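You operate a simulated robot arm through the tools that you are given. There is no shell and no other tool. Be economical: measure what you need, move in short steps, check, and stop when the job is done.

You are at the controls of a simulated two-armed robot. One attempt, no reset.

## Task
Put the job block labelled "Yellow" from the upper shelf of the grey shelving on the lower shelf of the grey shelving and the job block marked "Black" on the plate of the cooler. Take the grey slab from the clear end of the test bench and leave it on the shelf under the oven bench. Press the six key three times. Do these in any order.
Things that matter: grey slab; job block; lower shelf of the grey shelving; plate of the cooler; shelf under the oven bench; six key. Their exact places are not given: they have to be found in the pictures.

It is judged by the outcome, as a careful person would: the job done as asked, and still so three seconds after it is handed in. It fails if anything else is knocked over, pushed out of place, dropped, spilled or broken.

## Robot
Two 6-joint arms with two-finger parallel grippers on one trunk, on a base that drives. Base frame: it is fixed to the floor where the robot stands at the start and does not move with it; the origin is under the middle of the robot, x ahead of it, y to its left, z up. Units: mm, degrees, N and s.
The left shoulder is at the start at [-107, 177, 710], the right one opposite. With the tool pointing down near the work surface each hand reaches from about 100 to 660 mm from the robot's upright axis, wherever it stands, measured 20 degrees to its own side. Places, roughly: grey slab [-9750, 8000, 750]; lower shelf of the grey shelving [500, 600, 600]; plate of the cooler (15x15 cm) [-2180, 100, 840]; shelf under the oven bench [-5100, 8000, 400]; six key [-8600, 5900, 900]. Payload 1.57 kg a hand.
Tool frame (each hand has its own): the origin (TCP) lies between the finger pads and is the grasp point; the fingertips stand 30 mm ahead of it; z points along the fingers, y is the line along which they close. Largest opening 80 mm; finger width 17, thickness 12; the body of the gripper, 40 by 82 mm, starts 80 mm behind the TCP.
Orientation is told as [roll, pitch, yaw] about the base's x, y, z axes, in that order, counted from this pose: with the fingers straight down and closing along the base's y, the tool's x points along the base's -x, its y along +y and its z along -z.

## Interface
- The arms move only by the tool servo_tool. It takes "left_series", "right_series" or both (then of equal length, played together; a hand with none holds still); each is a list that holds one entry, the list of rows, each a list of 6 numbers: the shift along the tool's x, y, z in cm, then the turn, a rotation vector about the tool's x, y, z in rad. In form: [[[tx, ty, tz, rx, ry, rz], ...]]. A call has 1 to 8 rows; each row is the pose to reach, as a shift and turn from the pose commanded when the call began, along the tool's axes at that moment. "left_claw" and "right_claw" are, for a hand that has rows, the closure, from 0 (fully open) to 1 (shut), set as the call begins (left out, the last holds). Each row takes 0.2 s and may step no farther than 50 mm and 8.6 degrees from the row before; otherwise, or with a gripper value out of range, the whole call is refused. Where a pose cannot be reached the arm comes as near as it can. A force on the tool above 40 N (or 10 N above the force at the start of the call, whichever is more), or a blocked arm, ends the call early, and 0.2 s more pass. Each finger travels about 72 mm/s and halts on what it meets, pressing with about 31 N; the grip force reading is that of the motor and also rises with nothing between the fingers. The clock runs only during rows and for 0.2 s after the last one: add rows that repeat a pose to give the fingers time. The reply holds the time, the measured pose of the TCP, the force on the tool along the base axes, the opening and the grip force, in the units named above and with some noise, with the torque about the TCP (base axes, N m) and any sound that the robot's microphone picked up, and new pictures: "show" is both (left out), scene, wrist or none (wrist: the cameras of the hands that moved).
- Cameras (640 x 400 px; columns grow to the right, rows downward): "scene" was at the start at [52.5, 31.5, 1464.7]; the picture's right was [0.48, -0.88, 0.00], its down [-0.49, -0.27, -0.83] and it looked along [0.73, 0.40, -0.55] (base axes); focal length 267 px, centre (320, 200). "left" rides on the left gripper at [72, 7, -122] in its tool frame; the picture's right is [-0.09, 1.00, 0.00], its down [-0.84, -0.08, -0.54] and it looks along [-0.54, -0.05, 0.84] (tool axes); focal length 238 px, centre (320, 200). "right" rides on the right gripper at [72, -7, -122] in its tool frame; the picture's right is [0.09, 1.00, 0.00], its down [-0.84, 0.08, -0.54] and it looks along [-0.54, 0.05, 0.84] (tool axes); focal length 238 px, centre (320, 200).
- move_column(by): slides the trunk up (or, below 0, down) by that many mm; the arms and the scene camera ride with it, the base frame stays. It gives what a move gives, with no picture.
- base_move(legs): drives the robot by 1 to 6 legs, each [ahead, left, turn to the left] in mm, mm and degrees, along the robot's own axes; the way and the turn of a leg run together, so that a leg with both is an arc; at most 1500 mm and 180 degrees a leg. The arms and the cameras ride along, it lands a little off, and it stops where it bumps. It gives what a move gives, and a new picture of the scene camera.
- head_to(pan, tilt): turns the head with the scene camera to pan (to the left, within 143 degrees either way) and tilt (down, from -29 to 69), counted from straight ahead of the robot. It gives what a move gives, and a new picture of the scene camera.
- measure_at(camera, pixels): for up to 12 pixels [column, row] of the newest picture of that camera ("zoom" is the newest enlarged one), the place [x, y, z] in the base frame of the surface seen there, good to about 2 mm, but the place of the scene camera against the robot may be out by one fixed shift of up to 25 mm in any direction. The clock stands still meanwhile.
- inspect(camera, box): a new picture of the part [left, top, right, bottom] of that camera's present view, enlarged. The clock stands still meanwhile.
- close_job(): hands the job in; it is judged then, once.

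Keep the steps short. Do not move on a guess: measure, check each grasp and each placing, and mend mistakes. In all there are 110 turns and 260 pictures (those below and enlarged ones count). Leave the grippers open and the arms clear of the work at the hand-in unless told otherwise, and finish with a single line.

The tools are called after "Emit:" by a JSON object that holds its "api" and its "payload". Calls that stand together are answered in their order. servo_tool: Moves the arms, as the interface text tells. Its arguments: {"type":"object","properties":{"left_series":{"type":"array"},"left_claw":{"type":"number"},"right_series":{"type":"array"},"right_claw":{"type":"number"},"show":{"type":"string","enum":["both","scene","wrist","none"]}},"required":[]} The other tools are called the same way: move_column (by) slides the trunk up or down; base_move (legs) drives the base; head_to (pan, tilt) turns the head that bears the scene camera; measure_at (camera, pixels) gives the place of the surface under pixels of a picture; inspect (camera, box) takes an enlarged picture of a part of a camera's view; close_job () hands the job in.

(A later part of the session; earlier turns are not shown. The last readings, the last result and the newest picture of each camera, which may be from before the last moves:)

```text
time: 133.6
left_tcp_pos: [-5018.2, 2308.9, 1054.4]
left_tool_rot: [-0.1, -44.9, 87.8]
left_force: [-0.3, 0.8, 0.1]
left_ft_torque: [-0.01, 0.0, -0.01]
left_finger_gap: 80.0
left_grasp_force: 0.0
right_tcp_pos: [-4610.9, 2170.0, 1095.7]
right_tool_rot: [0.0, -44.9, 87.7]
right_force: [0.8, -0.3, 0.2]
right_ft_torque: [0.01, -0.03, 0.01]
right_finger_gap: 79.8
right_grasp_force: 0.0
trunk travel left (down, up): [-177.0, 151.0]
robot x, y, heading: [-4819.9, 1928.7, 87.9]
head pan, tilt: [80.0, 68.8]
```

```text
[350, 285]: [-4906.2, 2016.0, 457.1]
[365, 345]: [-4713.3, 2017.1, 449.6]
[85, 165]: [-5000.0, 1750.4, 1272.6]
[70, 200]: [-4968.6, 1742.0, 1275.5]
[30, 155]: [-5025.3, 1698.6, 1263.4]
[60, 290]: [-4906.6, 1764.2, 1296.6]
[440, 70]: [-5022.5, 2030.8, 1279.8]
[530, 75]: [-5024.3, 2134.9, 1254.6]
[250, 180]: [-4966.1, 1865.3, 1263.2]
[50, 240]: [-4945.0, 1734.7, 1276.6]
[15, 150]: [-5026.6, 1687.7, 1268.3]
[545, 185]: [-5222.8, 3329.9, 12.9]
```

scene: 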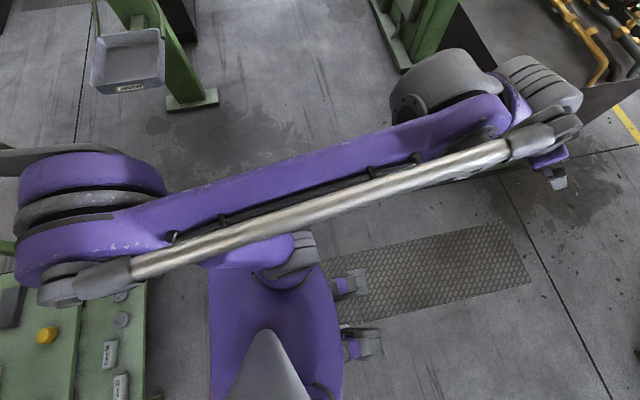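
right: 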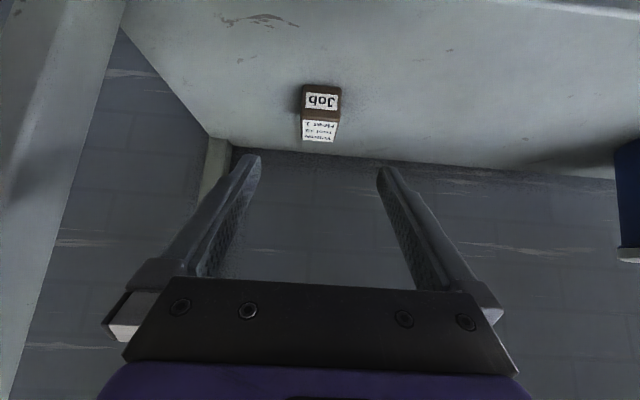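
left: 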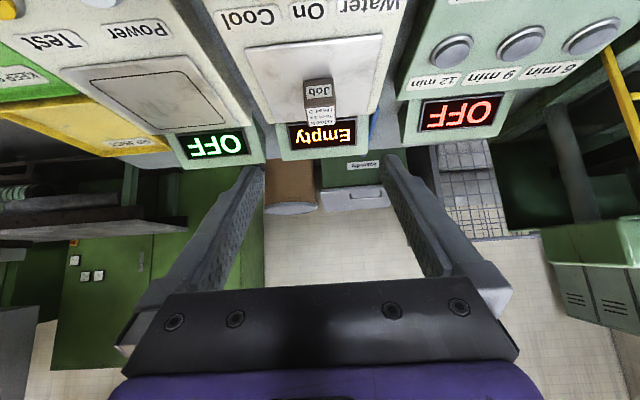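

My span is about ±260 mm, so centring at x≈−5007 leaves ~100 mm each side. Strafe left 183 and square up.

Emit:
{"api": "base_move", "payload": {"legs": [[0, 183, 2.2]]}}

Emit:
{"api": "head_to", "payload": {"pan": 0, "tilt": 25}}

Emit:
{"api": "measure_at", "payload": {"camera": "scene", "pixels": [[230, 250], [400, 250], [240, 200], [370, 180], [250, 300], [395, 280], [320, 200], [320, 300], [320, 390]]}}

```text
time: 135.9
left_tcp_pos: [-5213.4, 2305.3, 1053.9]
left_tool_rot: [0.0, -45.0, 90.1]
left_force: [-0.9, -0.4, 0.4]
left_ft_torque: [0.01, -0.03, 0.03]
left_finger_gap: 79.9
left_grasp_force: 0.2
right_tcp_pos: [-4804.6, 2181.4, 1095.8]
right_tool_rot: [0.0, -44.8, 90.0]
right_force: [-0.4, -0.4, 0.0]
right_ft_torque: [0.0, 0.01, -0.03]
right_finger_gap: 80.0
right_grasp_force: 0.1
trunk travel left (down, up): [-177.0, 151.0]
robot x, y, heading: [-5005.6, 1932.6, 90.1]
head pan, tilt: [80.0, 68.8]
```

scene: 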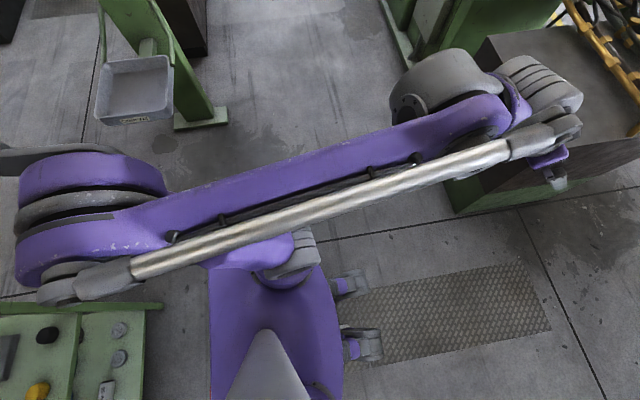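

```text
time: 137.4
left_tcp_pos: [-5213.6, 2306.0, 1053.1]
left_tool_rot: [0.1, -45.0, 89.9]
left_force: [-0.2, -0.7, -0.2]
left_ft_torque: [-0.02, 0.0, -0.01]
left_finger_gap: 79.8
left_grasp_force: 0.0
right_tcp_pos: [-4802.7, 2179.9, 1096.1]
right_tool_rot: [0.0, -44.9, 90.0]
right_force: [0.1, 1.0, 0.3]
right_ft_torque: [-0.02, -0.03, -0.01]
right_finger_gap: 79.7
right_grasp_force: 0.0
trunk travel left (down, up): [-177.0, 151.0]
robot x, y, heading: [-5002.9, 1935.7, 90.0]
head pan, tilt: [0.0, 25.0]
```

scene: 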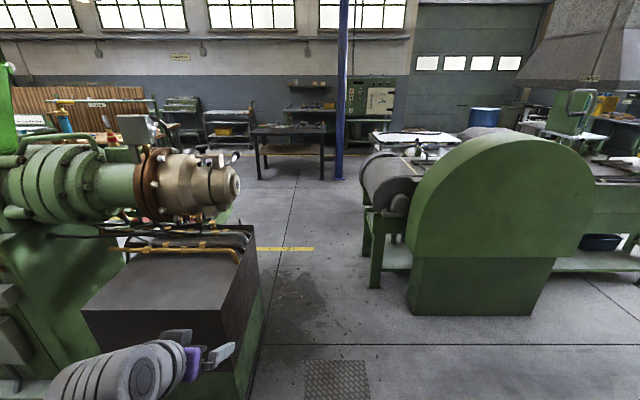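

```text
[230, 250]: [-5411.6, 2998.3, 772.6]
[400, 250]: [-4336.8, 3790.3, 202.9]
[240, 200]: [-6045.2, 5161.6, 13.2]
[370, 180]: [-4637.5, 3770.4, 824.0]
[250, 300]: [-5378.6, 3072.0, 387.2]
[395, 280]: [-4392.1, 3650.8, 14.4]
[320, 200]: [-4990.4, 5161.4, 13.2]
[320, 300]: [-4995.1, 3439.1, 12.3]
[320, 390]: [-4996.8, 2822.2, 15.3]
```

Centre line is clear. Drive ahead 1500, then 900.

Emit:
{"api": "base_move", "payload": {"legs": [[1500, 0, 0]]}}

Emit:
{"api": "base_move", "payload": {"legs": [[1000, 0, 0]]}}

Emit:
{"api": "head_to", "payload": {"pan": 50, "tilt": 15}}

Emit:
{"api": "head_to", "payload": {"pan": 0, "tilt": 15}}

```text
time: 144.9
left_tcp_pos: [-5216.9, 3814.1, 1054.8]
left_tool_rot: [-0.1, -45.1, 90.0]
left_force: [0.2, -0.6, 0.2]
left_ft_torque: [-0.01, 0.01, 0.06]
left_finger_gap: 79.9
left_grasp_force: 0.0
right_tcp_pos: [-4805.9, 3689.3, 1095.7]
right_tool_rot: [0.0, -44.8, 90.1]
right_force: [0.2, 0.5, -0.6]
right_ft_torque: [0.0, -0.03, 0.02]
right_finger_gap: 80.0
right_grasp_force: 0.0
trunk travel left (down, up): [-177.0, 151.0]
robot x, y, heading: [-5010.9, 3444.6, 90.0]
head pan, tilt: [0.0, 25.0]
```

scene: 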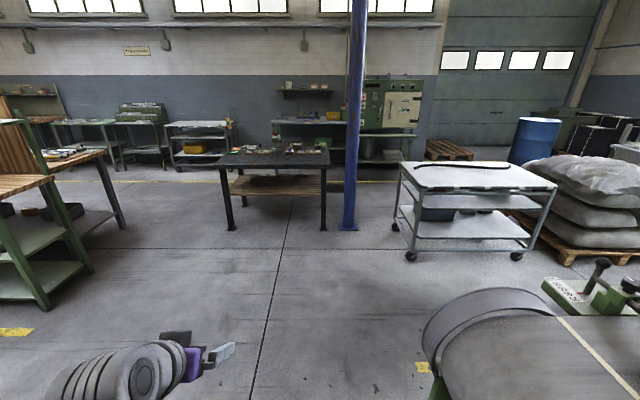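

```text
time: 150.1
left_tcp_pos: [-5217.3, 4816.6, 1055.0]
left_tool_rot: [0.0, -45.1, 89.9]
left_force: [-0.8, 0.2, -1.0]
left_ft_torque: [0.02, 0.0, 0.01]
left_finger_gap: 80.0
left_grasp_force: 0.1
right_tcp_pos: [-4805.7, 4693.0, 1094.8]
right_tool_rot: [0.0, -44.8, 89.9]
right_force: [-0.1, 0.3, 0.0]
right_ft_torque: [0.04, 0.01, -0.02]
right_finger_gap: 80.0
right_grasp_force: 0.2
trunk travel left (down, up): [-177.0, 151.0]
robot x, y, heading: [-5011.3, 4446.5, 89.6]
head pan, tilt: [0.0, 25.0]
```

scene: 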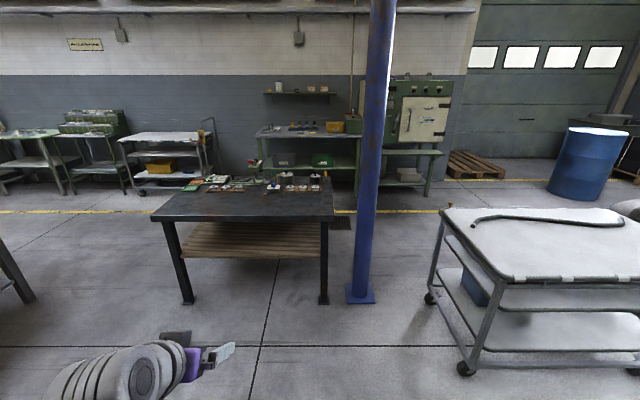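

```text
time: 151.2
left_tcp_pos: [-5217.1, 4816.9, 1054.4]
left_tool_rot: [0.0, -45.1, 89.9]
left_force: [0.6, -0.3, -0.3]
left_ft_torque: [-0.01, -0.02, 0.0]
left_finger_gap: 80.0
left_grasp_force: 0.0
right_tcp_pos: [-4805.9, 4692.0, 1095.3]
right_tool_rot: [0.1, -44.9, 89.9]
right_force: [1.0, -0.5, -0.8]
right_ft_torque: [-0.06, 0.03, -0.01]
right_finger_gap: 80.1
right_grasp_force: 0.0
trunk travel left (down, up): [-177.0, 151.0]
robot x, y, heading: [-5009.6, 4447.7, 89.7]
head pan, tilt: [50.0, 15.0]
```

scene: 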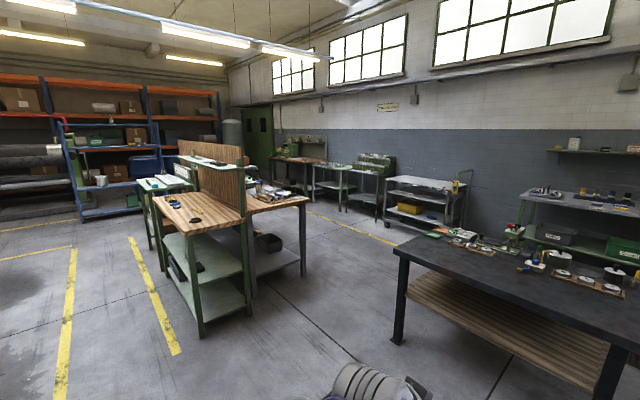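

```text
time: 152.4
left_tcp_pos: [-5216.9, 4816.1, 1054.8]
left_tool_rot: [-0.1, -45.0, 89.9]
left_force: [-0.1, 0.0, 0.1]
left_ft_torque: [-0.01, 0.02, 0.04]
left_finger_gap: 80.1
left_grasp_force: 0.0
right_tcp_pos: [-4805.3, 4690.3, 1094.5]
right_tool_rot: [0.1, -44.9, 89.9]
right_force: [0.4, 1.1, -0.2]
right_ft_torque: [-0.03, 0.02, 0.02]
right_finger_gap: 79.9
right_grasp_force: 0.0
trunk travel left (down, up): [-177.0, 151.0]
robot x, y, heading: [-5008.0, 4444.7, 90.1]
head pan, tilt: [0.0, 15.0]
```

scene: 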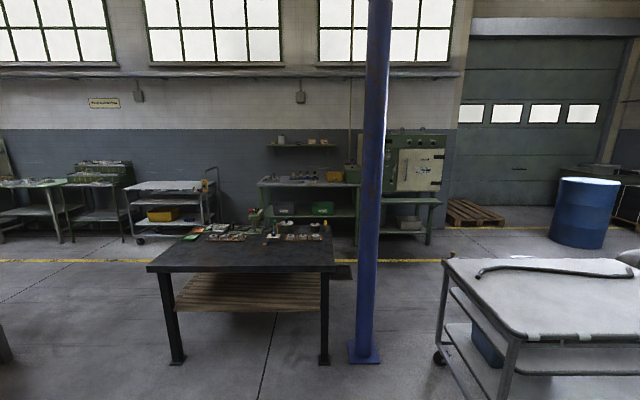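

Emit:
{"api": "measure_at", "payload": {"camera": "scene", "pixels": [[178, 360], [325, 362], [150, 265], [333, 268], [365, 358], [145, 240], [360, 245], [428, 242], [400, 225], [320, 215], [70, 240], [213, 215]]}}

Emit:
{"api": "head_to", "payload": {"pan": 50, "tilt": 15}}

Emit:
{"api": "measure_at", "payload": {"camera": "scene", "pixels": [[200, 335], [305, 275], [170, 280], [150, 245], [160, 210], [200, 232], [310, 200], [245, 170], [180, 190], [265, 190], [460, 225], [290, 175]]}}

Emit:
{"api": "inspect", "payload": {"camera": "scene", "box": [120, 110, 340, 250]}}

Emit:
{"api": "inspect", "payload": {"camera": "scene", "box": [260, 130, 480, 250]}}

```text
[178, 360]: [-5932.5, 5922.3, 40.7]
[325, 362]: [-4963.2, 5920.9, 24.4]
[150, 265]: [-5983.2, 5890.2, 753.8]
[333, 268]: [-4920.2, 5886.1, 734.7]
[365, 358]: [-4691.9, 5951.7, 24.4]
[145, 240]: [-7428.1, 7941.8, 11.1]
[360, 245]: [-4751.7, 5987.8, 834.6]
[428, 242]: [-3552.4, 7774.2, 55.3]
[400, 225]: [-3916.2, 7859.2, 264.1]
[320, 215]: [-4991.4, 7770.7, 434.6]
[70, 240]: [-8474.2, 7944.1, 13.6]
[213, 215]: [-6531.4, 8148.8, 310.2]
```

```text
time: 153.6
left_tcp_pos: [-5216.6, 4815.2, 1055.2]
left_tool_rot: [0.0, -45.0, 89.9]
left_force: [1.3, 0.5, -0.4]
left_ft_torque: [0.0, 0.0, 0.01]
left_finger_gap: 80.0
left_grasp_force: 0.0
right_tcp_pos: [-4806.3, 4691.2, 1094.0]
right_tool_rot: [0.1, -44.9, 89.9]
right_force: [0.2, -0.7, 0.3]
right_ft_torque: [-0.01, -0.02, -0.02]
right_finger_gap: 79.9
right_grasp_force: 0.1
trunk travel left (down, up): [-177.0, 151.0]
robot x, y, heading: [-5006.4, 4446.7, 89.8]
head pan, tilt: [50.0, 15.0]
```

scene: 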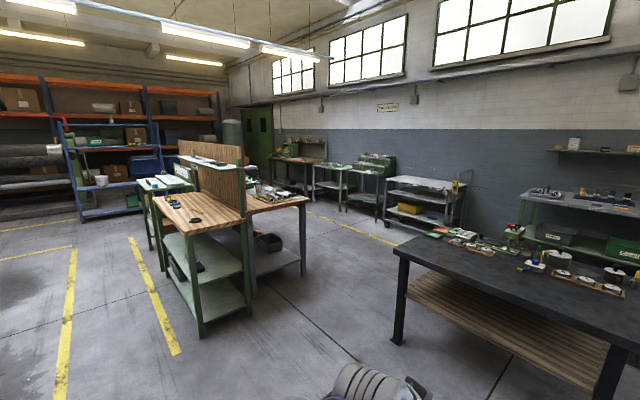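

```text
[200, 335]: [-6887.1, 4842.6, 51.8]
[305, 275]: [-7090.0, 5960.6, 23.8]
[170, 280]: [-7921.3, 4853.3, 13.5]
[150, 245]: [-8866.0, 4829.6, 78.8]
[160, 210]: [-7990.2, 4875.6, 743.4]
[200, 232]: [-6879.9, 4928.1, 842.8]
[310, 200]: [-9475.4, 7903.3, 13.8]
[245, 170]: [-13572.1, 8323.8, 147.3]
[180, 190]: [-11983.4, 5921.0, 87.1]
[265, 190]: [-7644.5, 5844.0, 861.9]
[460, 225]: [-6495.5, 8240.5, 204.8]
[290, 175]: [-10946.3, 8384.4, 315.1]
```

```text
2.86 times, centred on (230, 180) of scene
```

zoom: 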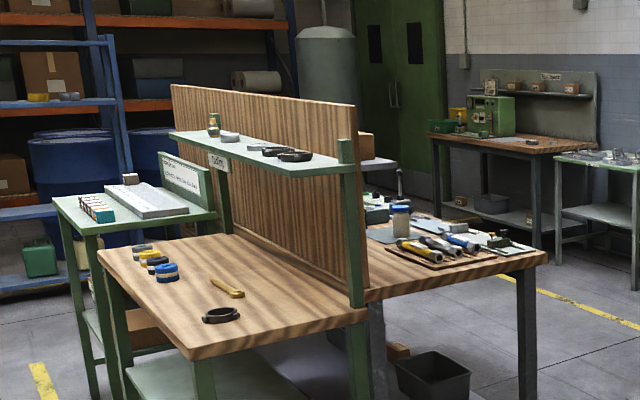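

```text
2.91 times, centred on (370, 190) of scene
```

zoom: 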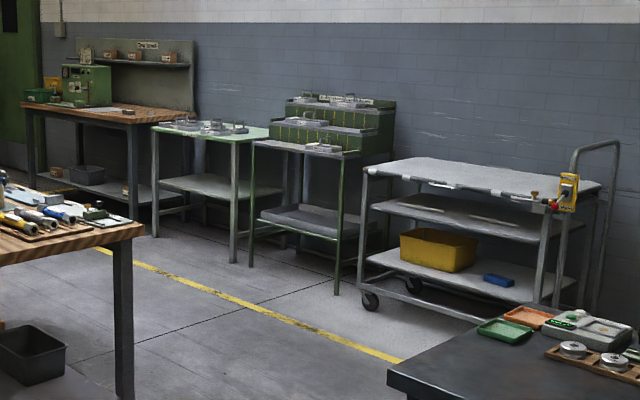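

Wooden bench occupies x<−6880, y 4840–5960; black table x>−5983, y>5886. I pass between at x≈−6430 into the aisle at y≈6800.

Emit:
{"api": "base_move", "payload": {"legs": [[0, 1420, 0], [1450, 0, 0]]}}

Emit:
{"api": "base_move", "payload": {"legs": [[900, 0, 0]]}}

Emit:
{"api": "head_to", "payload": {"pan": 110, "tilt": 15}}

Emit:
{"api": "head_to", "payload": {"pan": 70, "tilt": 15}}

```text
time: 173.3
left_tcp_pos: [-6648.9, 6293.6, 1054.6]
left_tool_rot: [0.0, -45.0, 89.5]
left_force: [0.1, -0.3, -0.9]
left_ft_torque: [0.02, 0.01, 0.01]
left_finger_gap: 79.9
left_grasp_force: 0.1
right_tcp_pos: [-6239.6, 6166.0, 1095.1]
right_tool_rot: [0.0, -45.0, 89.5]
right_force: [0.3, 0.3, 0.4]
right_ft_torque: [0.02, -0.03, -0.01]
right_finger_gap: 80.0
right_grasp_force: 0.0
trunk travel left (down, up): [-177.0, 151.0]
robot x, y, heading: [-6442.3, 5921.5, 89.4]
head pan, tilt: [50.0, 15.0]
```

scene: 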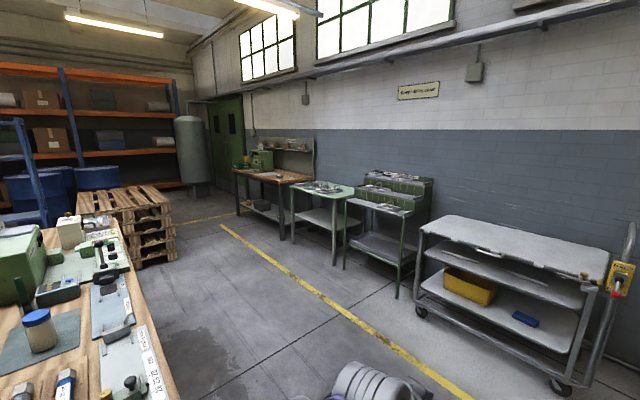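

```text
time: 178.1
left_tcp_pos: [-6635.7, 7198.0, 1054.3]
left_tool_rot: [0.0, -45.0, 89.0]
left_force: [0.5, 1.1, 0.0]
left_ft_torque: [-0.02, 0.02, 0.0]
left_finger_gap: 79.9
left_grasp_force: 0.1
right_tcp_pos: [-6226.4, 7066.2, 1095.1]
right_tool_rot: [0.2, -44.9, 89.1]
right_force: [0.0, -0.1, 0.8]
right_ft_torque: [-0.02, 0.01, 0.0]
right_finger_gap: 79.7
right_grasp_force: 0.0
trunk travel left (down, up): [-177.0, 151.0]
robot x, y, heading: [-6431.9, 6826.1, 89.3]
head pan, tilt: [50.0, 15.0]
```

scene: 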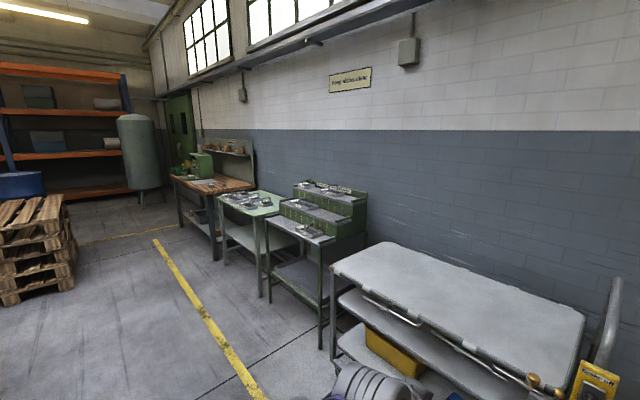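

```text
time: 179.4
left_tcp_pos: [-6636.4, 7198.1, 1054.3]
left_tool_rot: [-0.1, -45.0, 89.0]
left_force: [-0.5, 0.2, 0.2]
left_ft_torque: [0.03, 0.0, 0.0]
left_finger_gap: 80.2
left_grasp_force: 0.0
right_tcp_pos: [-6228.0, 7066.6, 1094.8]
right_tool_rot: [0.0, -44.9, 89.1]
right_force: [-0.7, 0.2, -0.8]
right_ft_torque: [0.02, 0.0, 0.01]
right_finger_gap: 79.9
right_grasp_force: 0.2
trunk travel left (down, up): [-177.0, 151.0]
robot x, y, heading: [-6435.0, 6824.3, 89.2]
head pan, tilt: [110.0, 15.0]
```

scene: 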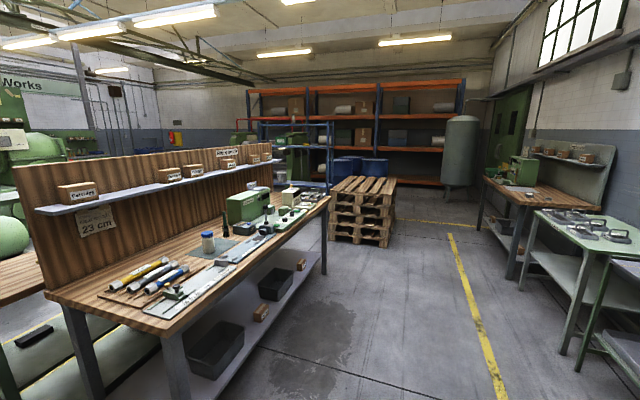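

```text
time: 180.4
left_tcp_pos: [-6637.6, 7197.6, 1055.6]
left_tool_rot: [0.0, -45.0, 89.0]
left_force: [-0.4, 0.1, 1.1]
left_ft_torque: [-0.01, 0.0, -0.02]
left_finger_gap: 79.9
left_grasp_force: 0.0
right_tcp_pos: [-6227.7, 7067.8, 1094.7]
right_tool_rot: [0.1, -44.9, 89.1]
right_force: [0.0, 0.1, 0.5]
right_ft_torque: [-0.04, 0.0, -0.02]
right_finger_gap: 80.1
right_grasp_force: 0.0
trunk travel left (down, up): [-177.0, 151.0]
robot x, y, heading: [-6430.6, 6825.4, 89.1]
head pan, tilt: [70.0, 15.0]
```

scene: 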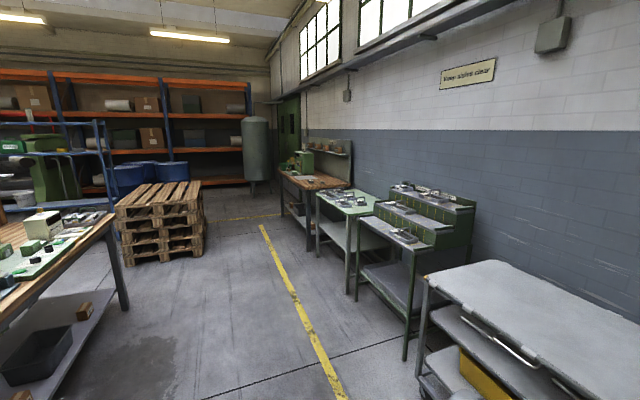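

Emit:
{"api": "measure_at", "payload": {"camera": "scene", "pixels": [[130, 262], [200, 250], [128, 305], [405, 355], [370, 240], [345, 220], [300, 180], [200, 190]]}}

Emit:
{"api": "base_move", "payload": {"legs": [[0, 1100, 0.9], [0, 850, 0]]}}

Emit:
{"api": "head_to", "payload": {"pan": 140, "tilt": 30}}

```text
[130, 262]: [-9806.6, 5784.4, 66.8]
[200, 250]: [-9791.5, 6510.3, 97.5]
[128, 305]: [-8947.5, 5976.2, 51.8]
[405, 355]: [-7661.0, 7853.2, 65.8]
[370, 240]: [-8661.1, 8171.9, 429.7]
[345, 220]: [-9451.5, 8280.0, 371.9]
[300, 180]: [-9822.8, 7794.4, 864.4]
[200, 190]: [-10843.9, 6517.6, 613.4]
```

```text
time: 197.7
left_tcp_pos: [-8574.7, 7214.6, 1054.3]
left_tool_rot: [0.0, -45.0, 89.6]
left_force: [0.9, -0.1, 0.4]
left_ft_torque: [0.02, -0.05, 0.0]
left_finger_gap: 80.1
left_grasp_force: 0.0
right_tcp_pos: [-8163.4, 7088.3, 1095.5]
right_tool_rot: [0.2, -44.9, 89.7]
right_force: [-0.1, -0.5, -0.5]
right_ft_torque: [-0.01, 0.0, 0.05]
right_finger_gap: 80.4
right_grasp_force: 0.0
trunk travel left (down, up): [-177.0, 151.0]
robot x, y, heading: [-8367.0, 6845.0, 89.3]
head pan, tilt: [70.0, 15.0]
```

scene: 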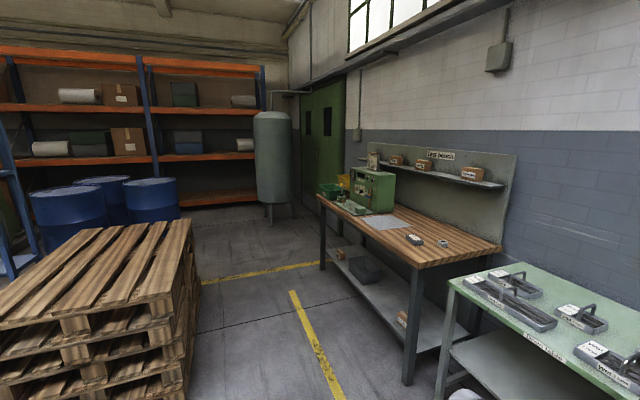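

```text
time: 199.1
left_tcp_pos: [-8575.6, 7215.7, 1054.3]
left_tool_rot: [0.0, -45.0, 89.5]
left_force: [0.0, 0.2, -0.1]
left_ft_torque: [0.01, 0.04, -0.01]
left_finger_gap: 80.1
left_grasp_force: 0.0
right_tcp_pos: [-8163.8, 7088.6, 1095.0]
right_tool_rot: [0.0, -44.9, 89.5]
right_force: [1.4, 0.1, 0.5]
right_ft_torque: [-0.02, 0.03, -0.02]
right_finger_gap: 80.2
right_grasp_force: 0.1
trunk travel left (down, up): [-177.0, 151.0]
robot x, y, heading: [-8364.4, 6848.5, 89.6]
head pan, tilt: [140.0, 30.0]
```

scene: 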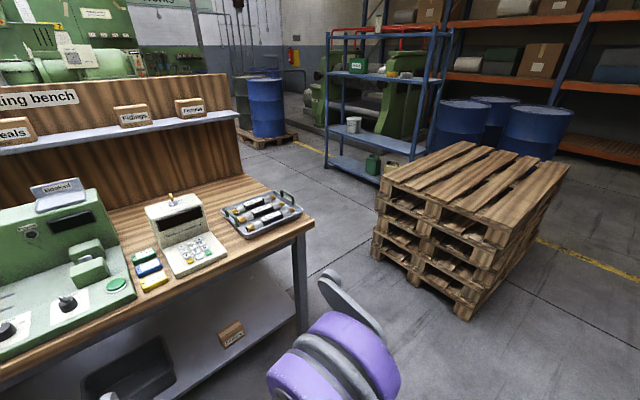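

A keypad device sits on the bench at (190,245). Turn around to face it.

Emit:
{"api": "measure_at", "payload": {"camera": "scene", "pixels": [[195, 250], [172, 215], [295, 235], [222, 270], [100, 325], [260, 210]]}}

Emit:
{"api": "base_move", "payload": {"legs": [[0, 0, -179.5]]}}

Emit:
{"api": "head_to", "payload": {"pan": -10, "tilt": 35}}

```text
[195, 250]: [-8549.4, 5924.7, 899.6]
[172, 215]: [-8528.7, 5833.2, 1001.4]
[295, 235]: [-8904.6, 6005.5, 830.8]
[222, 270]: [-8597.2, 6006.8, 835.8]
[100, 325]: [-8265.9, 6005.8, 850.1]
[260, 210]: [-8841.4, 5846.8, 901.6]
```

```text
time: 206.8
left_tcp_pos: [-8150.3, 6479.1, 1053.7]
left_tool_rot: [0.0, -45.0, -88.8]
left_force: [-0.7, 0.4, 0.0]
left_ft_torque: [-0.03, 0.05, 0.03]
left_finger_gap: 79.7
left_grasp_force: 0.0
right_tcp_pos: [-8564.1, 6594.2, 1096.0]
right_tool_rot: [0.2, -44.9, -88.9]
right_force: [0.4, 0.3, -0.1]
right_ft_torque: [0.01, -0.02, -0.01]
right_finger_gap: 80.0
right_grasp_force: 0.1
trunk travel left (down, up): [-177.0, 151.0]
robot x, y, heading: [-8370.6, 6842.9, -89.0]
head pan, tilt: [140.0, 30.0]
```

scene: 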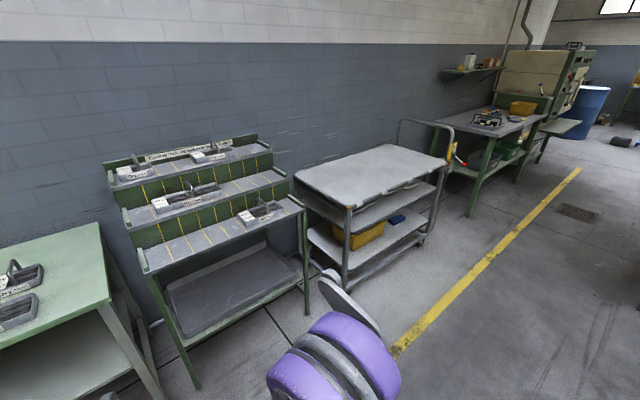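

```text
time: 209.1
left_tcp_pos: [-8150.3, 6479.2, 1053.4]
left_tool_rot: [-0.1, -44.9, -88.9]
left_force: [0.1, 0.0, -0.5]
left_ft_torque: [0.0, -0.03, -0.01]
left_finger_gap: 79.9
left_grasp_force: 0.0
right_tcp_pos: [-8564.2, 6595.3, 1095.4]
right_tool_rot: [0.1, -45.0, -88.9]
right_force: [-0.2, -0.5, -0.1]
right_ft_torque: [0.02, -0.03, -0.02]
right_finger_gap: 80.0
right_grasp_force: 0.1
trunk travel left (down, up): [-177.0, 151.0]
robot x, y, heading: [-8364.5, 6843.1, -89.0]
head pan, tilt: [-10.0, 35.0]
```

scene: 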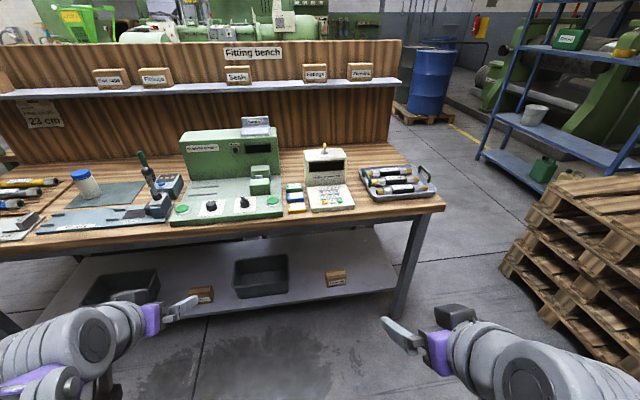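

Emit:
{"api": "inspect", "payload": {"camera": "scene", "box": [280, 135, 376, 220]}}

Emit:
{"api": "measure_at", "payload": {"camera": "scene", "pixels": [[325, 200], [335, 198], [315, 198], [325, 190], [325, 207], [430, 207]]}}

```text
4.71 times, centred on (328, 178) of scene
```

zoom: 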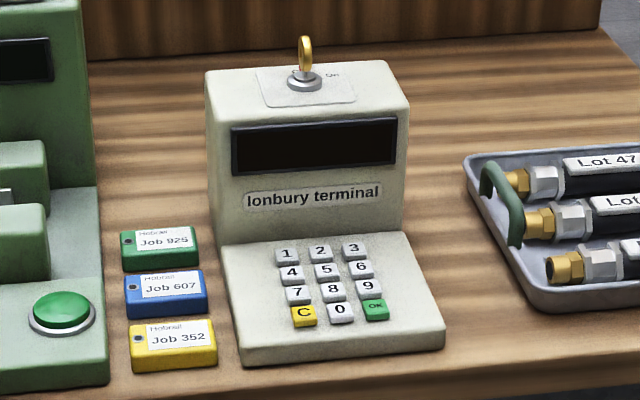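

```text
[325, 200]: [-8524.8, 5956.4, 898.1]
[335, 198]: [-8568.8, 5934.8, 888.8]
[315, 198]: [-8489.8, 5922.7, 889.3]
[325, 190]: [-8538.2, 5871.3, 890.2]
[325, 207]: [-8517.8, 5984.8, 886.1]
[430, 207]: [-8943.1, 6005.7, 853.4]
```

The terminal's keypad is clear: "6" is right column, second row, scene ≈(337,192). I drive ahead 400 mm and view it with the right wrist camera, fingers shut.

Emit:
{"api": "base_move", "payload": {"legs": [[400, 0, -1]]}}

Emit:
{"api": "servo_tool", "payload": {"right_series": [[[0, 0, 2, 0, 0.11, 0], [0, 0, 4, 0, 0.22, 0], [0, 0, 6, 0, 0.33, 0], [0, 0, 8, 0, 0.436, 0], [0, 0, 10, 0, 0.436, 0]]], "right_claw": 1}}

```text
time: 211.6
left_tcp_pos: [-8149.7, 6075.7, 1053.1]
left_tool_rot: [0.0, -44.9, -89.6]
left_force: [-1.0, 0.5, 0.4]
left_ft_torque: [0.02, -0.01, -0.02]
left_finger_gap: 79.9
left_grasp_force: 0.1
right_tcp_pos: [-8562.4, 6198.5, 1096.3]
right_tool_rot: [0.1, -44.9, -89.7]
right_force: [-0.1, 0.6, 0.5]
right_ft_torque: [-0.01, -0.05, 0.03]
right_finger_gap: 80.2
right_grasp_force: 0.0
trunk travel left (down, up): [-177.0, 151.0]
robot x, y, heading: [-8362.0, 6441.7, -89.4]
head pan, tilt: [-10.0, 35.0]
```

scene: 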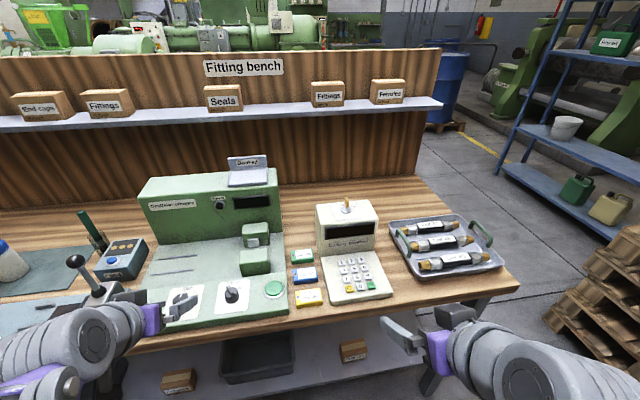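

```text
time: 212.8
left_tcp_pos: [-8149.5, 6076.0, 1054.7]
left_tool_rot: [0.0, -45.0, -89.7]
left_force: [0.5, 0.0, -0.3]
left_ft_torque: [0.01, -0.01, 0.02]
left_finger_gap: 79.8
left_grasp_force: 0.0
right_tcp_pos: [-8560.5, 6127.0, 1023.2]
right_tool_rot: [0.0, -19.9, -89.5]
right_force: [0.4, -0.1, -0.6]
right_ft_torque: [0.02, -0.02, 0.02]
right_finger_gap: 0.1
right_grasp_force: 21.8
trunk travel left (down, up): [-177.0, 151.0]
robot x, y, heading: [-8360.2, 6442.4, -89.5]
head pan, tilt: [-10.0, 35.0]
```

scene: 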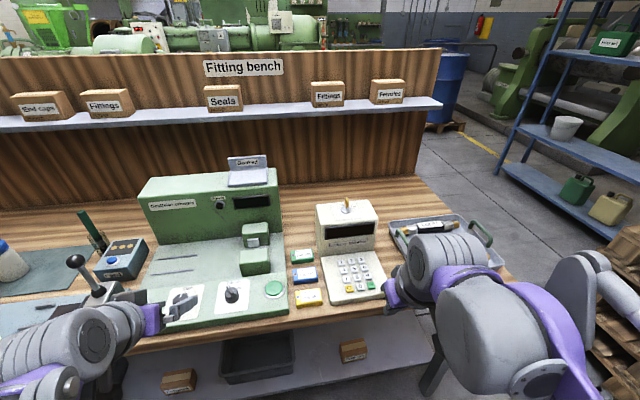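
right: 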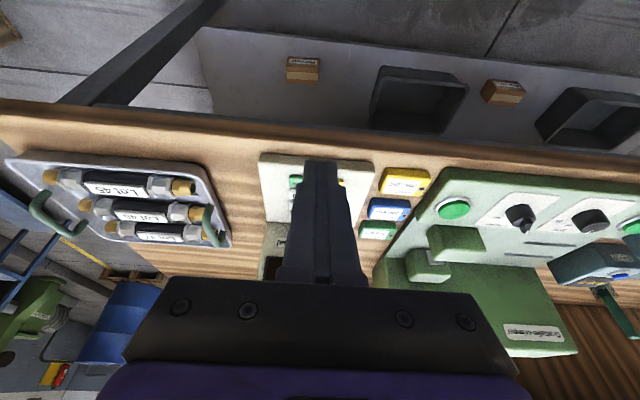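

Shut fingers hide the keys. I open them briefly to measure the "6".

Emit:
{"api": "servo_tool", "payload": {"right_series": [[[0, 0, 0, 0, 0, 0], [0, 0, 0, 0, 0, 0], [0, 0, 0, 0, 0, 0]]], "right_claw": 0, "show": "none"}}

Emit:
{"api": "inspect", "payload": {"camera": "right", "box": [250, 140, 390, 250]}}

Emit:
{"api": "inspect", "payload": {"camera": "scene", "box": [300, 190, 420, 310]}}

```text
time: 213.6
left_tcp_pos: [-8149.3, 6075.5, 1054.7]
left_tool_rot: [-0.1, -45.0, -89.7]
left_force: [0.3, -0.2, 0.1]
left_ft_torque: [0.0, 0.02, 0.01]
left_finger_gap: 79.9
left_grasp_force: 0.0
right_tcp_pos: [-8561.1, 6127.3, 1024.0]
right_tool_rot: [0.0, -20.0, -89.5]
right_force: [0.2, 0.0, 0.2]
right_ft_torque: [0.01, 0.0, 0.03]
right_finger_gap: 80.0
right_grasp_force: 0.1
trunk travel left (down, up): [-177.0, 151.0]
robot x, y, heading: [-8363.2, 6440.5, -89.5]
head pan, tilt: [-10.0, 35.0]
```

```text
3.64 times, centred on (320, 195) of right
```

zoom: 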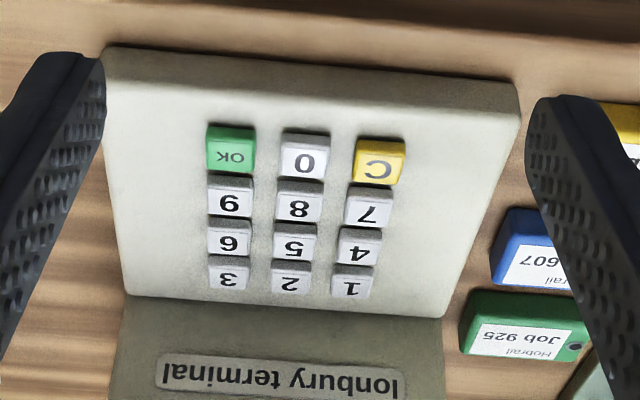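

```text
3.33 times, centred on (360, 250) of scene
```

zoom: 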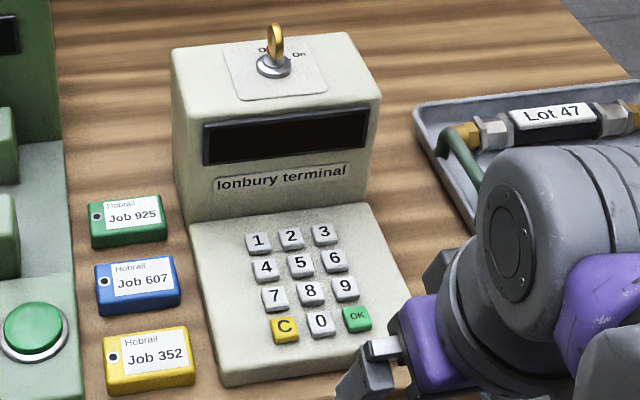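

Emit:
{"api": "measure_at", "payload": {"camera": "right", "pixels": [[294.7, 206], [294.7, 215], [295.3, 195], [313, 206.8], [295, 182], [330, 206], [294.7, 209], [294.7, 204]]}}

```text
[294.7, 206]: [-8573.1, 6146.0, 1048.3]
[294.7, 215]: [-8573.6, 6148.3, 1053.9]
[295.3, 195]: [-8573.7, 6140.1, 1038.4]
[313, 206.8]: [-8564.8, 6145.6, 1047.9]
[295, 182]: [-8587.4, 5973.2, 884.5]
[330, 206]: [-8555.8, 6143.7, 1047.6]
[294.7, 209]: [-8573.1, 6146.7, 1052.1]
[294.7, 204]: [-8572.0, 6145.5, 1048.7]
```

The measure used the old picture; I enlarge the right view anew and measure on it.

Emit:
{"api": "inspect", "payload": {"camera": "right", "box": [280, 170, 344, 226]}}

Emit:
{"api": "measure_at", "payload": {"camera": "zoom", "pixels": [[120, 260], [140, 270], [160, 280], [190, 270], [150, 330], [150, 190], [270, 270], [140, 255], [140, 285]]}}

```text
7.14 times, centred on (312, 198) of right
```

zoom: 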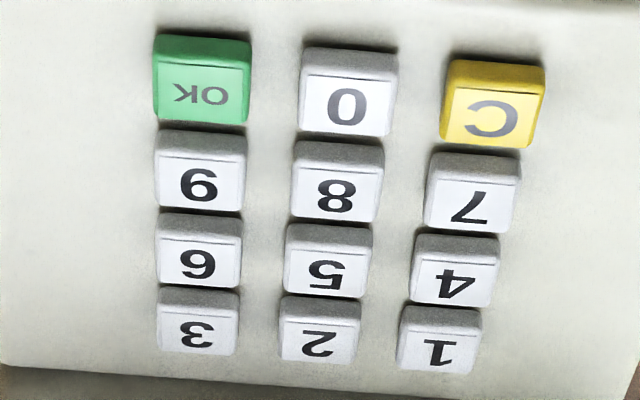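

```text
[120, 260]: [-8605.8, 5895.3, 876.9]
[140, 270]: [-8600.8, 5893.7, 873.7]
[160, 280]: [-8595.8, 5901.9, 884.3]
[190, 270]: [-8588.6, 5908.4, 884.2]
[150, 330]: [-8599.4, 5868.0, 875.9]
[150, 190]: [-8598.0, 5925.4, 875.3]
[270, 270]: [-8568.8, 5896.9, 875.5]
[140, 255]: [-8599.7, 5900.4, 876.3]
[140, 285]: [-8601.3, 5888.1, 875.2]
```

Emit:
{"api": "measure_at", "payload": {"camera": "zoom", "pixels": [[199, 262], [200, 188], [198, 332], [327, 270], [165, 262], [235, 262], [199, 242], [199, 280], [455, 280], [199, 95]]}}

```text
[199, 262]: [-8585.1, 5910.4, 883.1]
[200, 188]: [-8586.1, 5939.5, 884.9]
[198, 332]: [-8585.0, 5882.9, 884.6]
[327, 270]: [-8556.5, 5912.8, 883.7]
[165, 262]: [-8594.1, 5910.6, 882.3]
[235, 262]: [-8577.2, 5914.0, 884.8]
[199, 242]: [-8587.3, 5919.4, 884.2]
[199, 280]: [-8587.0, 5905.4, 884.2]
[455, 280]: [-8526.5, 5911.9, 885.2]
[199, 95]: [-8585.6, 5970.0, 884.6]
```

"6" centre is (−8586, 5911.5), top z 884, pitch 29 mm. I shut the fingers and go above it.

Emit:
{"api": "servo_tool", "payload": {"right_series": [[[-3.6, -0.6, 2.4, 0, 0, 0], [-7.1, -1.1, 4.9, 0, 0, 0], [-10.6, -1.6, 7.4, 0, 0, 0], [-14.1, -2.2, 10, 0, 0, 0], [-17.4, -2.7, 12.8, 0, 0, 0], [-16.9, -2.7, 14.4, 0, 0, 0], [-16.9, -2.7, 14.4, 0, 0, 0]]], "right_claw": 1}}

Emit:
{"api": "inspect", "payload": {"camera": "scene", "box": [310, 190, 430, 310]}}

```text
time: 215.2
left_tcp_pos: [-8149.0, 6076.1, 1054.1]
left_tool_rot: [-0.1, -45.0, -89.7]
left_force: [0.1, -0.7, -0.4]
left_ft_torque: [0.0, 0.01, 0.03]
left_finger_gap: 80.1
left_grasp_force: 0.0
right_tcp_pos: [-8586.7, 5918.5, 947.1]
right_tool_rot: [0.0, -19.9, -89.5]
right_force: [0.1, 0.3, 0.3]
right_ft_torque: [-0.01, 0.01, 0.02]
right_finger_gap: 0.2
right_grasp_force: 21.2
trunk travel left (down, up): [-177.0, 151.0]
robot x, y, heading: [-8364.3, 6444.6, -89.6]
head pan, tilt: [-10.0, 35.0]
```

scene: 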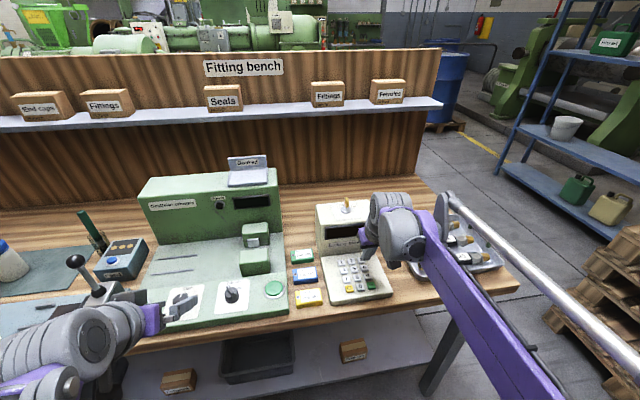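
right: 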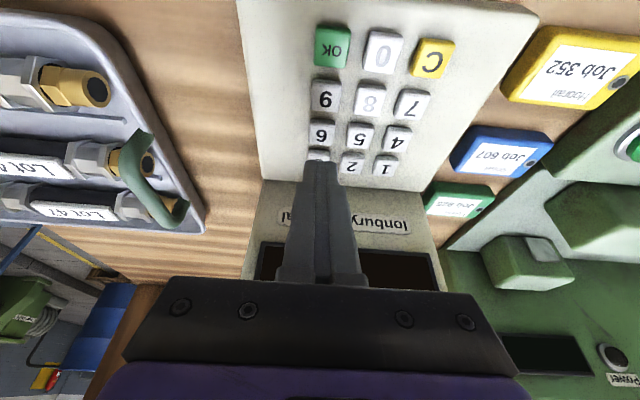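

```text
3.33 times, centred on (370, 250) of scene
```

zoom: 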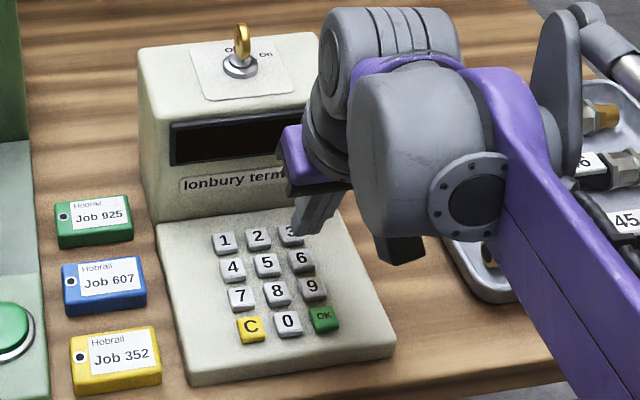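

I re-measure the 6 key from this close picture, with the fingertip too.

Emit:
{"api": "measure_at", "payload": {"camera": "right", "pixels": [[322, 131], [358, 135], [326, 97], [320, 164], [310, 131], [334, 131], [322, 122], [322, 142], [320, 154]]}}

```text
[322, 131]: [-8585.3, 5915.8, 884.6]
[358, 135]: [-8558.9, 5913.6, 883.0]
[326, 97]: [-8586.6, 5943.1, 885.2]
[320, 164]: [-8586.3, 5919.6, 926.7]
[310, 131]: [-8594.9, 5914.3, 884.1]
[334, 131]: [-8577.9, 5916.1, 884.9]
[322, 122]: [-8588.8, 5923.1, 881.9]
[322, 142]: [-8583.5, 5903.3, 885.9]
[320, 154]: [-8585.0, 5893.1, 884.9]
```

Aligned within 4 mm. I descend to about 2–4 mm above the key.

Emit:
{"api": "servo_tool", "payload": {"right_series": [[[0.3, 0, 1.4, 0, 0, 0], [0.77, 0, 2.7, 0, 0, 0], [0.77, 0, 2.7, 0, 0, 0]]], "show": "wrist"}}

```text
time: 216.0
left_tcp_pos: [-8149.9, 6075.8, 1054.9]
left_tool_rot: [0.0, -45.1, -89.7]
left_force: [-0.1, 0.3, -0.1]
left_ft_torque: [-0.02, 0.01, 0.0]
left_finger_gap: 79.9
left_grasp_force: 0.1
right_tcp_pos: [-8586.2, 5917.8, 918.5]
right_tool_rot: [0.1, -20.0, -89.6]
right_force: [-0.7, 0.6, 0.3]
right_ft_torque: [-0.02, 0.0, -0.01]
right_finger_gap: 0.0
right_grasp_force: 21.1
trunk travel left (down, up): [-177.0, 151.0]
robot x, y, heading: [-8359.4, 6445.2, -89.5]
head pan, tilt: [-10.0, 35.0]
```

right: 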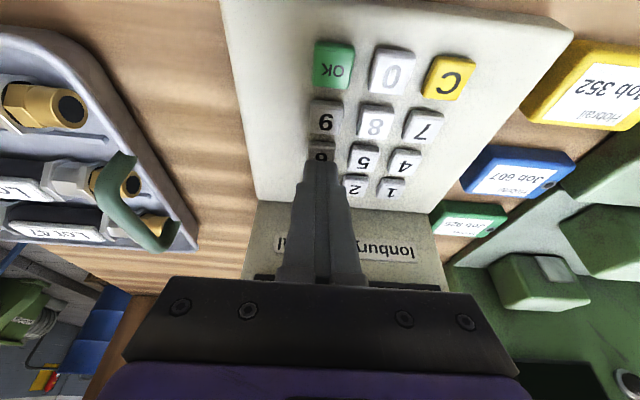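

Over the 6. Press one: slow descent in 1 mm rows.

Emit:
{"api": "servo_tool", "payload": {"right_series": [[[0.07, 0, 0.19, 0, 0, 0], [0.12, 0, 0.33, 0, 0, 0], [0.15, 0, 0.42, 0, 0, 0], [0.19, 0, 0.52, 0, 0, 0]]], "show": "none"}}

```text
time: 217.0
left_tcp_pos: [-8149.7, 6074.6, 1054.5]
left_tool_rot: [-0.1, -45.0, -89.7]
left_force: [-0.4, -0.2, 0.1]
left_ft_torque: [0.01, 0.02, 0.03]
left_finger_gap: 79.9
left_grasp_force: 0.1
right_tcp_pos: [-8586.9, 5917.0, 912.8]
right_tool_rot: [0.0, -20.0, -89.7]
right_force: [0.5, -0.3, 1.4]
right_ft_torque: [-0.03, 0.0, 0.0]
right_finger_gap: 0.0
right_grasp_force: 21.0
trunk travel left (down, up): [-177.0, 151.0]
robot x, y, heading: [-8365.1, 6445.9, -89.6]
head pan, tilt: [-10.0, 35.0]
heard: click
```

A click at z≈912.8. Lift fully, then press again the same way.

Emit:
{"api": "servo_tool", "payload": {"right_series": [[[-0.1, 0, -0.28, 0, 0, 0], [-0.27, 0, -0.75, 0, 0, 0], [-0.27, 0, -0.75, 0, 0, 0]]], "show": "none"}}

Emit:
{"api": "inspect", "payload": {"camera": "scene", "box": [310, 190, 430, 310]}}

Emit:
{"api": "servo_tool", "payload": {"right_series": [[[0.1, 0, 0.28, 0, 0, 0], [0.17, 0, 0.48, 0, 0, 0], [0.22, 0, 0.61, 0, 0, 0], [0.27, 0, 0.75, 0, 0, 0]]], "show": "none"}}

```text
time: 217.8
left_tcp_pos: [-8150.3, 6076.1, 1054.0]
left_tool_rot: [0.1, -45.0, -89.7]
left_force: [0.5, 0.6, 0.1]
left_ft_torque: [-0.02, -0.01, 0.0]
left_finger_gap: 80.1
left_grasp_force: 0.2
right_tcp_pos: [-8587.3, 5916.2, 921.7]
right_tool_rot: [0.1, -20.0, -89.6]
right_force: [0.5, 0.4, 0.9]
right_ft_torque: [-0.01, 0.0, 0.01]
right_finger_gap: 0.2
right_grasp_force: 21.3
trunk travel left (down, up): [-177.0, 151.0]
robot x, y, heading: [-8359.4, 6444.3, -89.8]
head pan, tilt: [-10.0, 35.0]
```

```text
3.33 times, centred on (370, 250) of scene
```

zoom: 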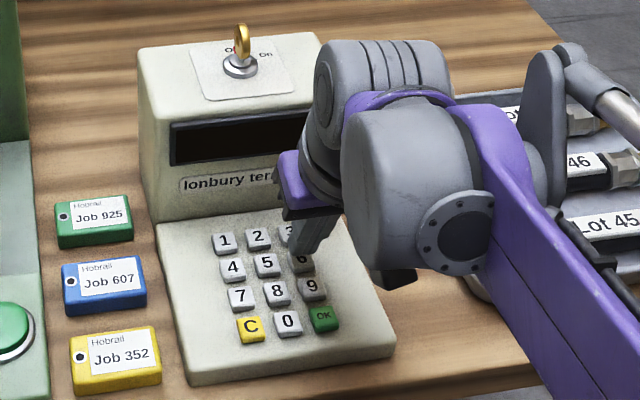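

```text
time: 218.8
left_tcp_pos: [-8149.8, 6076.4, 1054.7]
left_tool_rot: [0.0, -45.1, -89.7]
left_force: [-0.1, -0.6, -0.1]
left_ft_torque: [0.02, -0.04, 0.0]
left_finger_gap: 80.0
left_grasp_force: 0.0
right_tcp_pos: [-8586.8, 5918.5, 912.9]
right_tool_rot: [-0.1, -20.1, -89.6]
right_force: [-0.4, -0.2, 1.1]
right_ft_torque: [0.02, 0.01, -0.03]
right_finger_gap: 0.1
right_grasp_force: 21.8
trunk travel left (down, up): [-177.0, 151.0]
robot x, y, heading: [-8361.9, 6446.7, -89.6]
head pan, tilt: [-10.0, 35.0]
heard: click
```

Second click. Lift and press a third time, then withdraw up.

Emit:
{"api": "servo_tool", "payload": {"right_series": [[[-0.1, 0, -0.28, 0, 0, 0], [-0.27, 0, -0.75, 0, 0, 0], [-0.27, 0, -0.75, 0, 0, 0]]], "show": "none"}}

Emit:
{"api": "servo_tool", "payload": {"right_series": [[[0.1, 0, 0.28, 0, 0, 0], [0.17, 0, 0.48, 0, 0, 0], [0.22, 0, 0.61, 0, 0, 0], [0.27, 0, 0.75, 0, 0, 0]]], "show": "none"}}

Emit:
{"api": "servo_tool", "payload": {"right_series": [[[-0.3, 0, -0.8, 0, 0, 0], [-1, 0, -3, 0, 0, 0], [-1, 0, -7, 0, 0, 0], [1, 0, -10, 0, 0, 0], [5, 0, -11, 0, 0, 0], [9, 0, -12, 0, 0, 0], [13, 0, -13, 0, 0, 0], [17, 0, -15, 0, 0, 0]]], "show": "scene"}}

```text
time: 219.6
left_tcp_pos: [-8149.1, 6075.5, 1053.7]
left_tool_rot: [0.0, -45.0, -89.7]
left_force: [-0.5, 0.1, -0.4]
left_ft_torque: [0.01, -0.01, -0.04]
left_finger_gap: 79.7
left_grasp_force: 0.1
right_tcp_pos: [-8586.9, 5916.8, 919.9]
right_tool_rot: [0.0, -20.1, -89.6]
right_force: [0.4, 0.0, 0.5]
right_ft_torque: [0.03, -0.02, 0.0]
right_finger_gap: 0.2
right_grasp_force: 21.1
trunk travel left (down, up): [-177.0, 151.0]
robot x, y, heading: [-8362.9, 6440.4, -89.6]
head pan, tilt: [-10.0, 35.0]
```

```text
time: 220.6
left_tcp_pos: [-8149.2, 6076.1, 1054.9]
left_tool_rot: [0.0, -45.0, -89.7]
left_force: [-0.6, 0.3, 0.5]
left_ft_torque: [-0.03, -0.01, -0.01]
left_finger_gap: 80.3
left_grasp_force: 0.0
right_tcp_pos: [-8585.3, 5916.6, 912.7]
right_tool_rot: [0.1, -20.0, -89.7]
right_force: [-0.3, 0.2, 1.8]
right_ft_torque: [0.04, 0.03, 0.02]
right_finger_gap: 0.0
right_grasp_force: 20.9
trunk travel left (down, up): [-177.0, 151.0]
robot x, y, heading: [-8362.1, 6445.8, -89.6]
head pan, tilt: [-10.0, 35.0]
heard: click
```

```text
time: 222.4
left_tcp_pos: [-8149.4, 6077.1, 1054.5]
left_tool_rot: [-0.1, -45.0, -89.6]
left_force: [-0.1, -0.5, -0.4]
left_ft_torque: [-0.03, 0.01, 0.02]
left_finger_gap: 80.0
left_grasp_force: 0.1
right_tcp_pos: [-8587.9, 6128.9, 994.5]
right_tool_rot: [0.0, -20.0, -89.6]
right_force: [1.3, 0.5, 0.7]
right_ft_torque: [-0.02, -0.04, 0.0]
right_finger_gap: 0.0
right_grasp_force: 21.6
trunk travel left (down, up): [-177.0, 151.0]
robot x, y, heading: [-8366.1, 6444.4, -89.8]
head pan, tilt: [-10.0, 35.0]
```

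scene: 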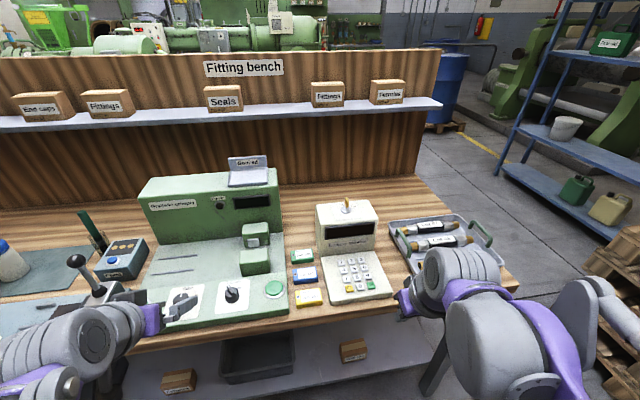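

Three clicks. Back off, turn to face the wall side, and approach the test bench.

Emit:
{"api": "base_move", "payload": {"legs": [[-400, 0, 0], [0, 0, 179.6]]}}

Emit:
{"api": "head_to", "payload": {"pan": 50, "tilt": 25}}

Emit:
{"api": "measure_at", "payload": {"camera": "scene", "pixels": [[280, 240], [200, 200], [320, 200], [100, 300], [60, 380], [250, 220], [160, 250]]}}

```text
time: 232.3
left_tcp_pos: [-8584.5, 7205.3, 1054.7]
left_tool_rot: [0.0, -45.0, 91.5]
left_force: [0.3, -1.0, 0.4]
left_ft_torque: [0.01, 0.01, 0.01]
left_finger_gap: 79.9
left_grasp_force: 0.2
right_tcp_pos: [-8145.0, 7163.5, 994.8]
right_tool_rot: [0.1, -20.1, 91.5]
right_force: [-0.3, 0.5, -0.2]
right_ft_torque: [-0.01, -0.02, -0.03]
right_finger_gap: 0.0
right_grasp_force: 21.6
trunk travel left (down, up): [-177.0, 151.0]
robot x, y, heading: [-8365.1, 6843.3, 91.4]
head pan, tilt: [-10.0, 35.0]
```

scene: 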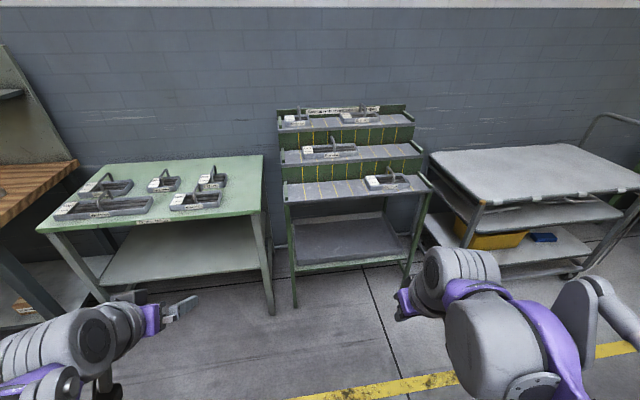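

```text
time: 233.6
left_tcp_pos: [-8584.9, 7205.5, 1053.7]
left_tool_rot: [0.0, -45.0, 91.5]
left_force: [-0.5, 1.1, -0.2]
left_ft_torque: [0.0, -0.03, 0.01]
left_finger_gap: 80.0
left_grasp_force: 0.0
right_tcp_pos: [-8144.9, 7164.0, 996.2]
right_tool_rot: [0.0, -20.0, 91.5]
right_force: [-0.1, -0.4, 0.3]
right_ft_torque: [0.01, -0.03, 0.0]
right_finger_gap: 0.3
right_grasp_force: 21.6
trunk travel left (down, up): [-177.0, 151.0]
robot x, y, heading: [-8361.3, 6839.6, 91.3]
head pan, tilt: [50.0, 25.0]
```

scene: 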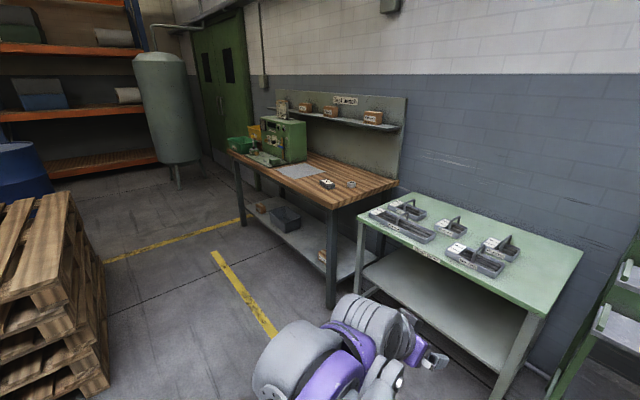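

```text
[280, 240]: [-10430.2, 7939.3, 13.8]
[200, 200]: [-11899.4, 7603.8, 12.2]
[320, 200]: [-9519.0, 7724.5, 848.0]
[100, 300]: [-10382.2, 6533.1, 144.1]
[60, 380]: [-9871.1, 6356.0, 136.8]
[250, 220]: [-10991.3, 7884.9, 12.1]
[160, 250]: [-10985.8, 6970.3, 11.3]
```

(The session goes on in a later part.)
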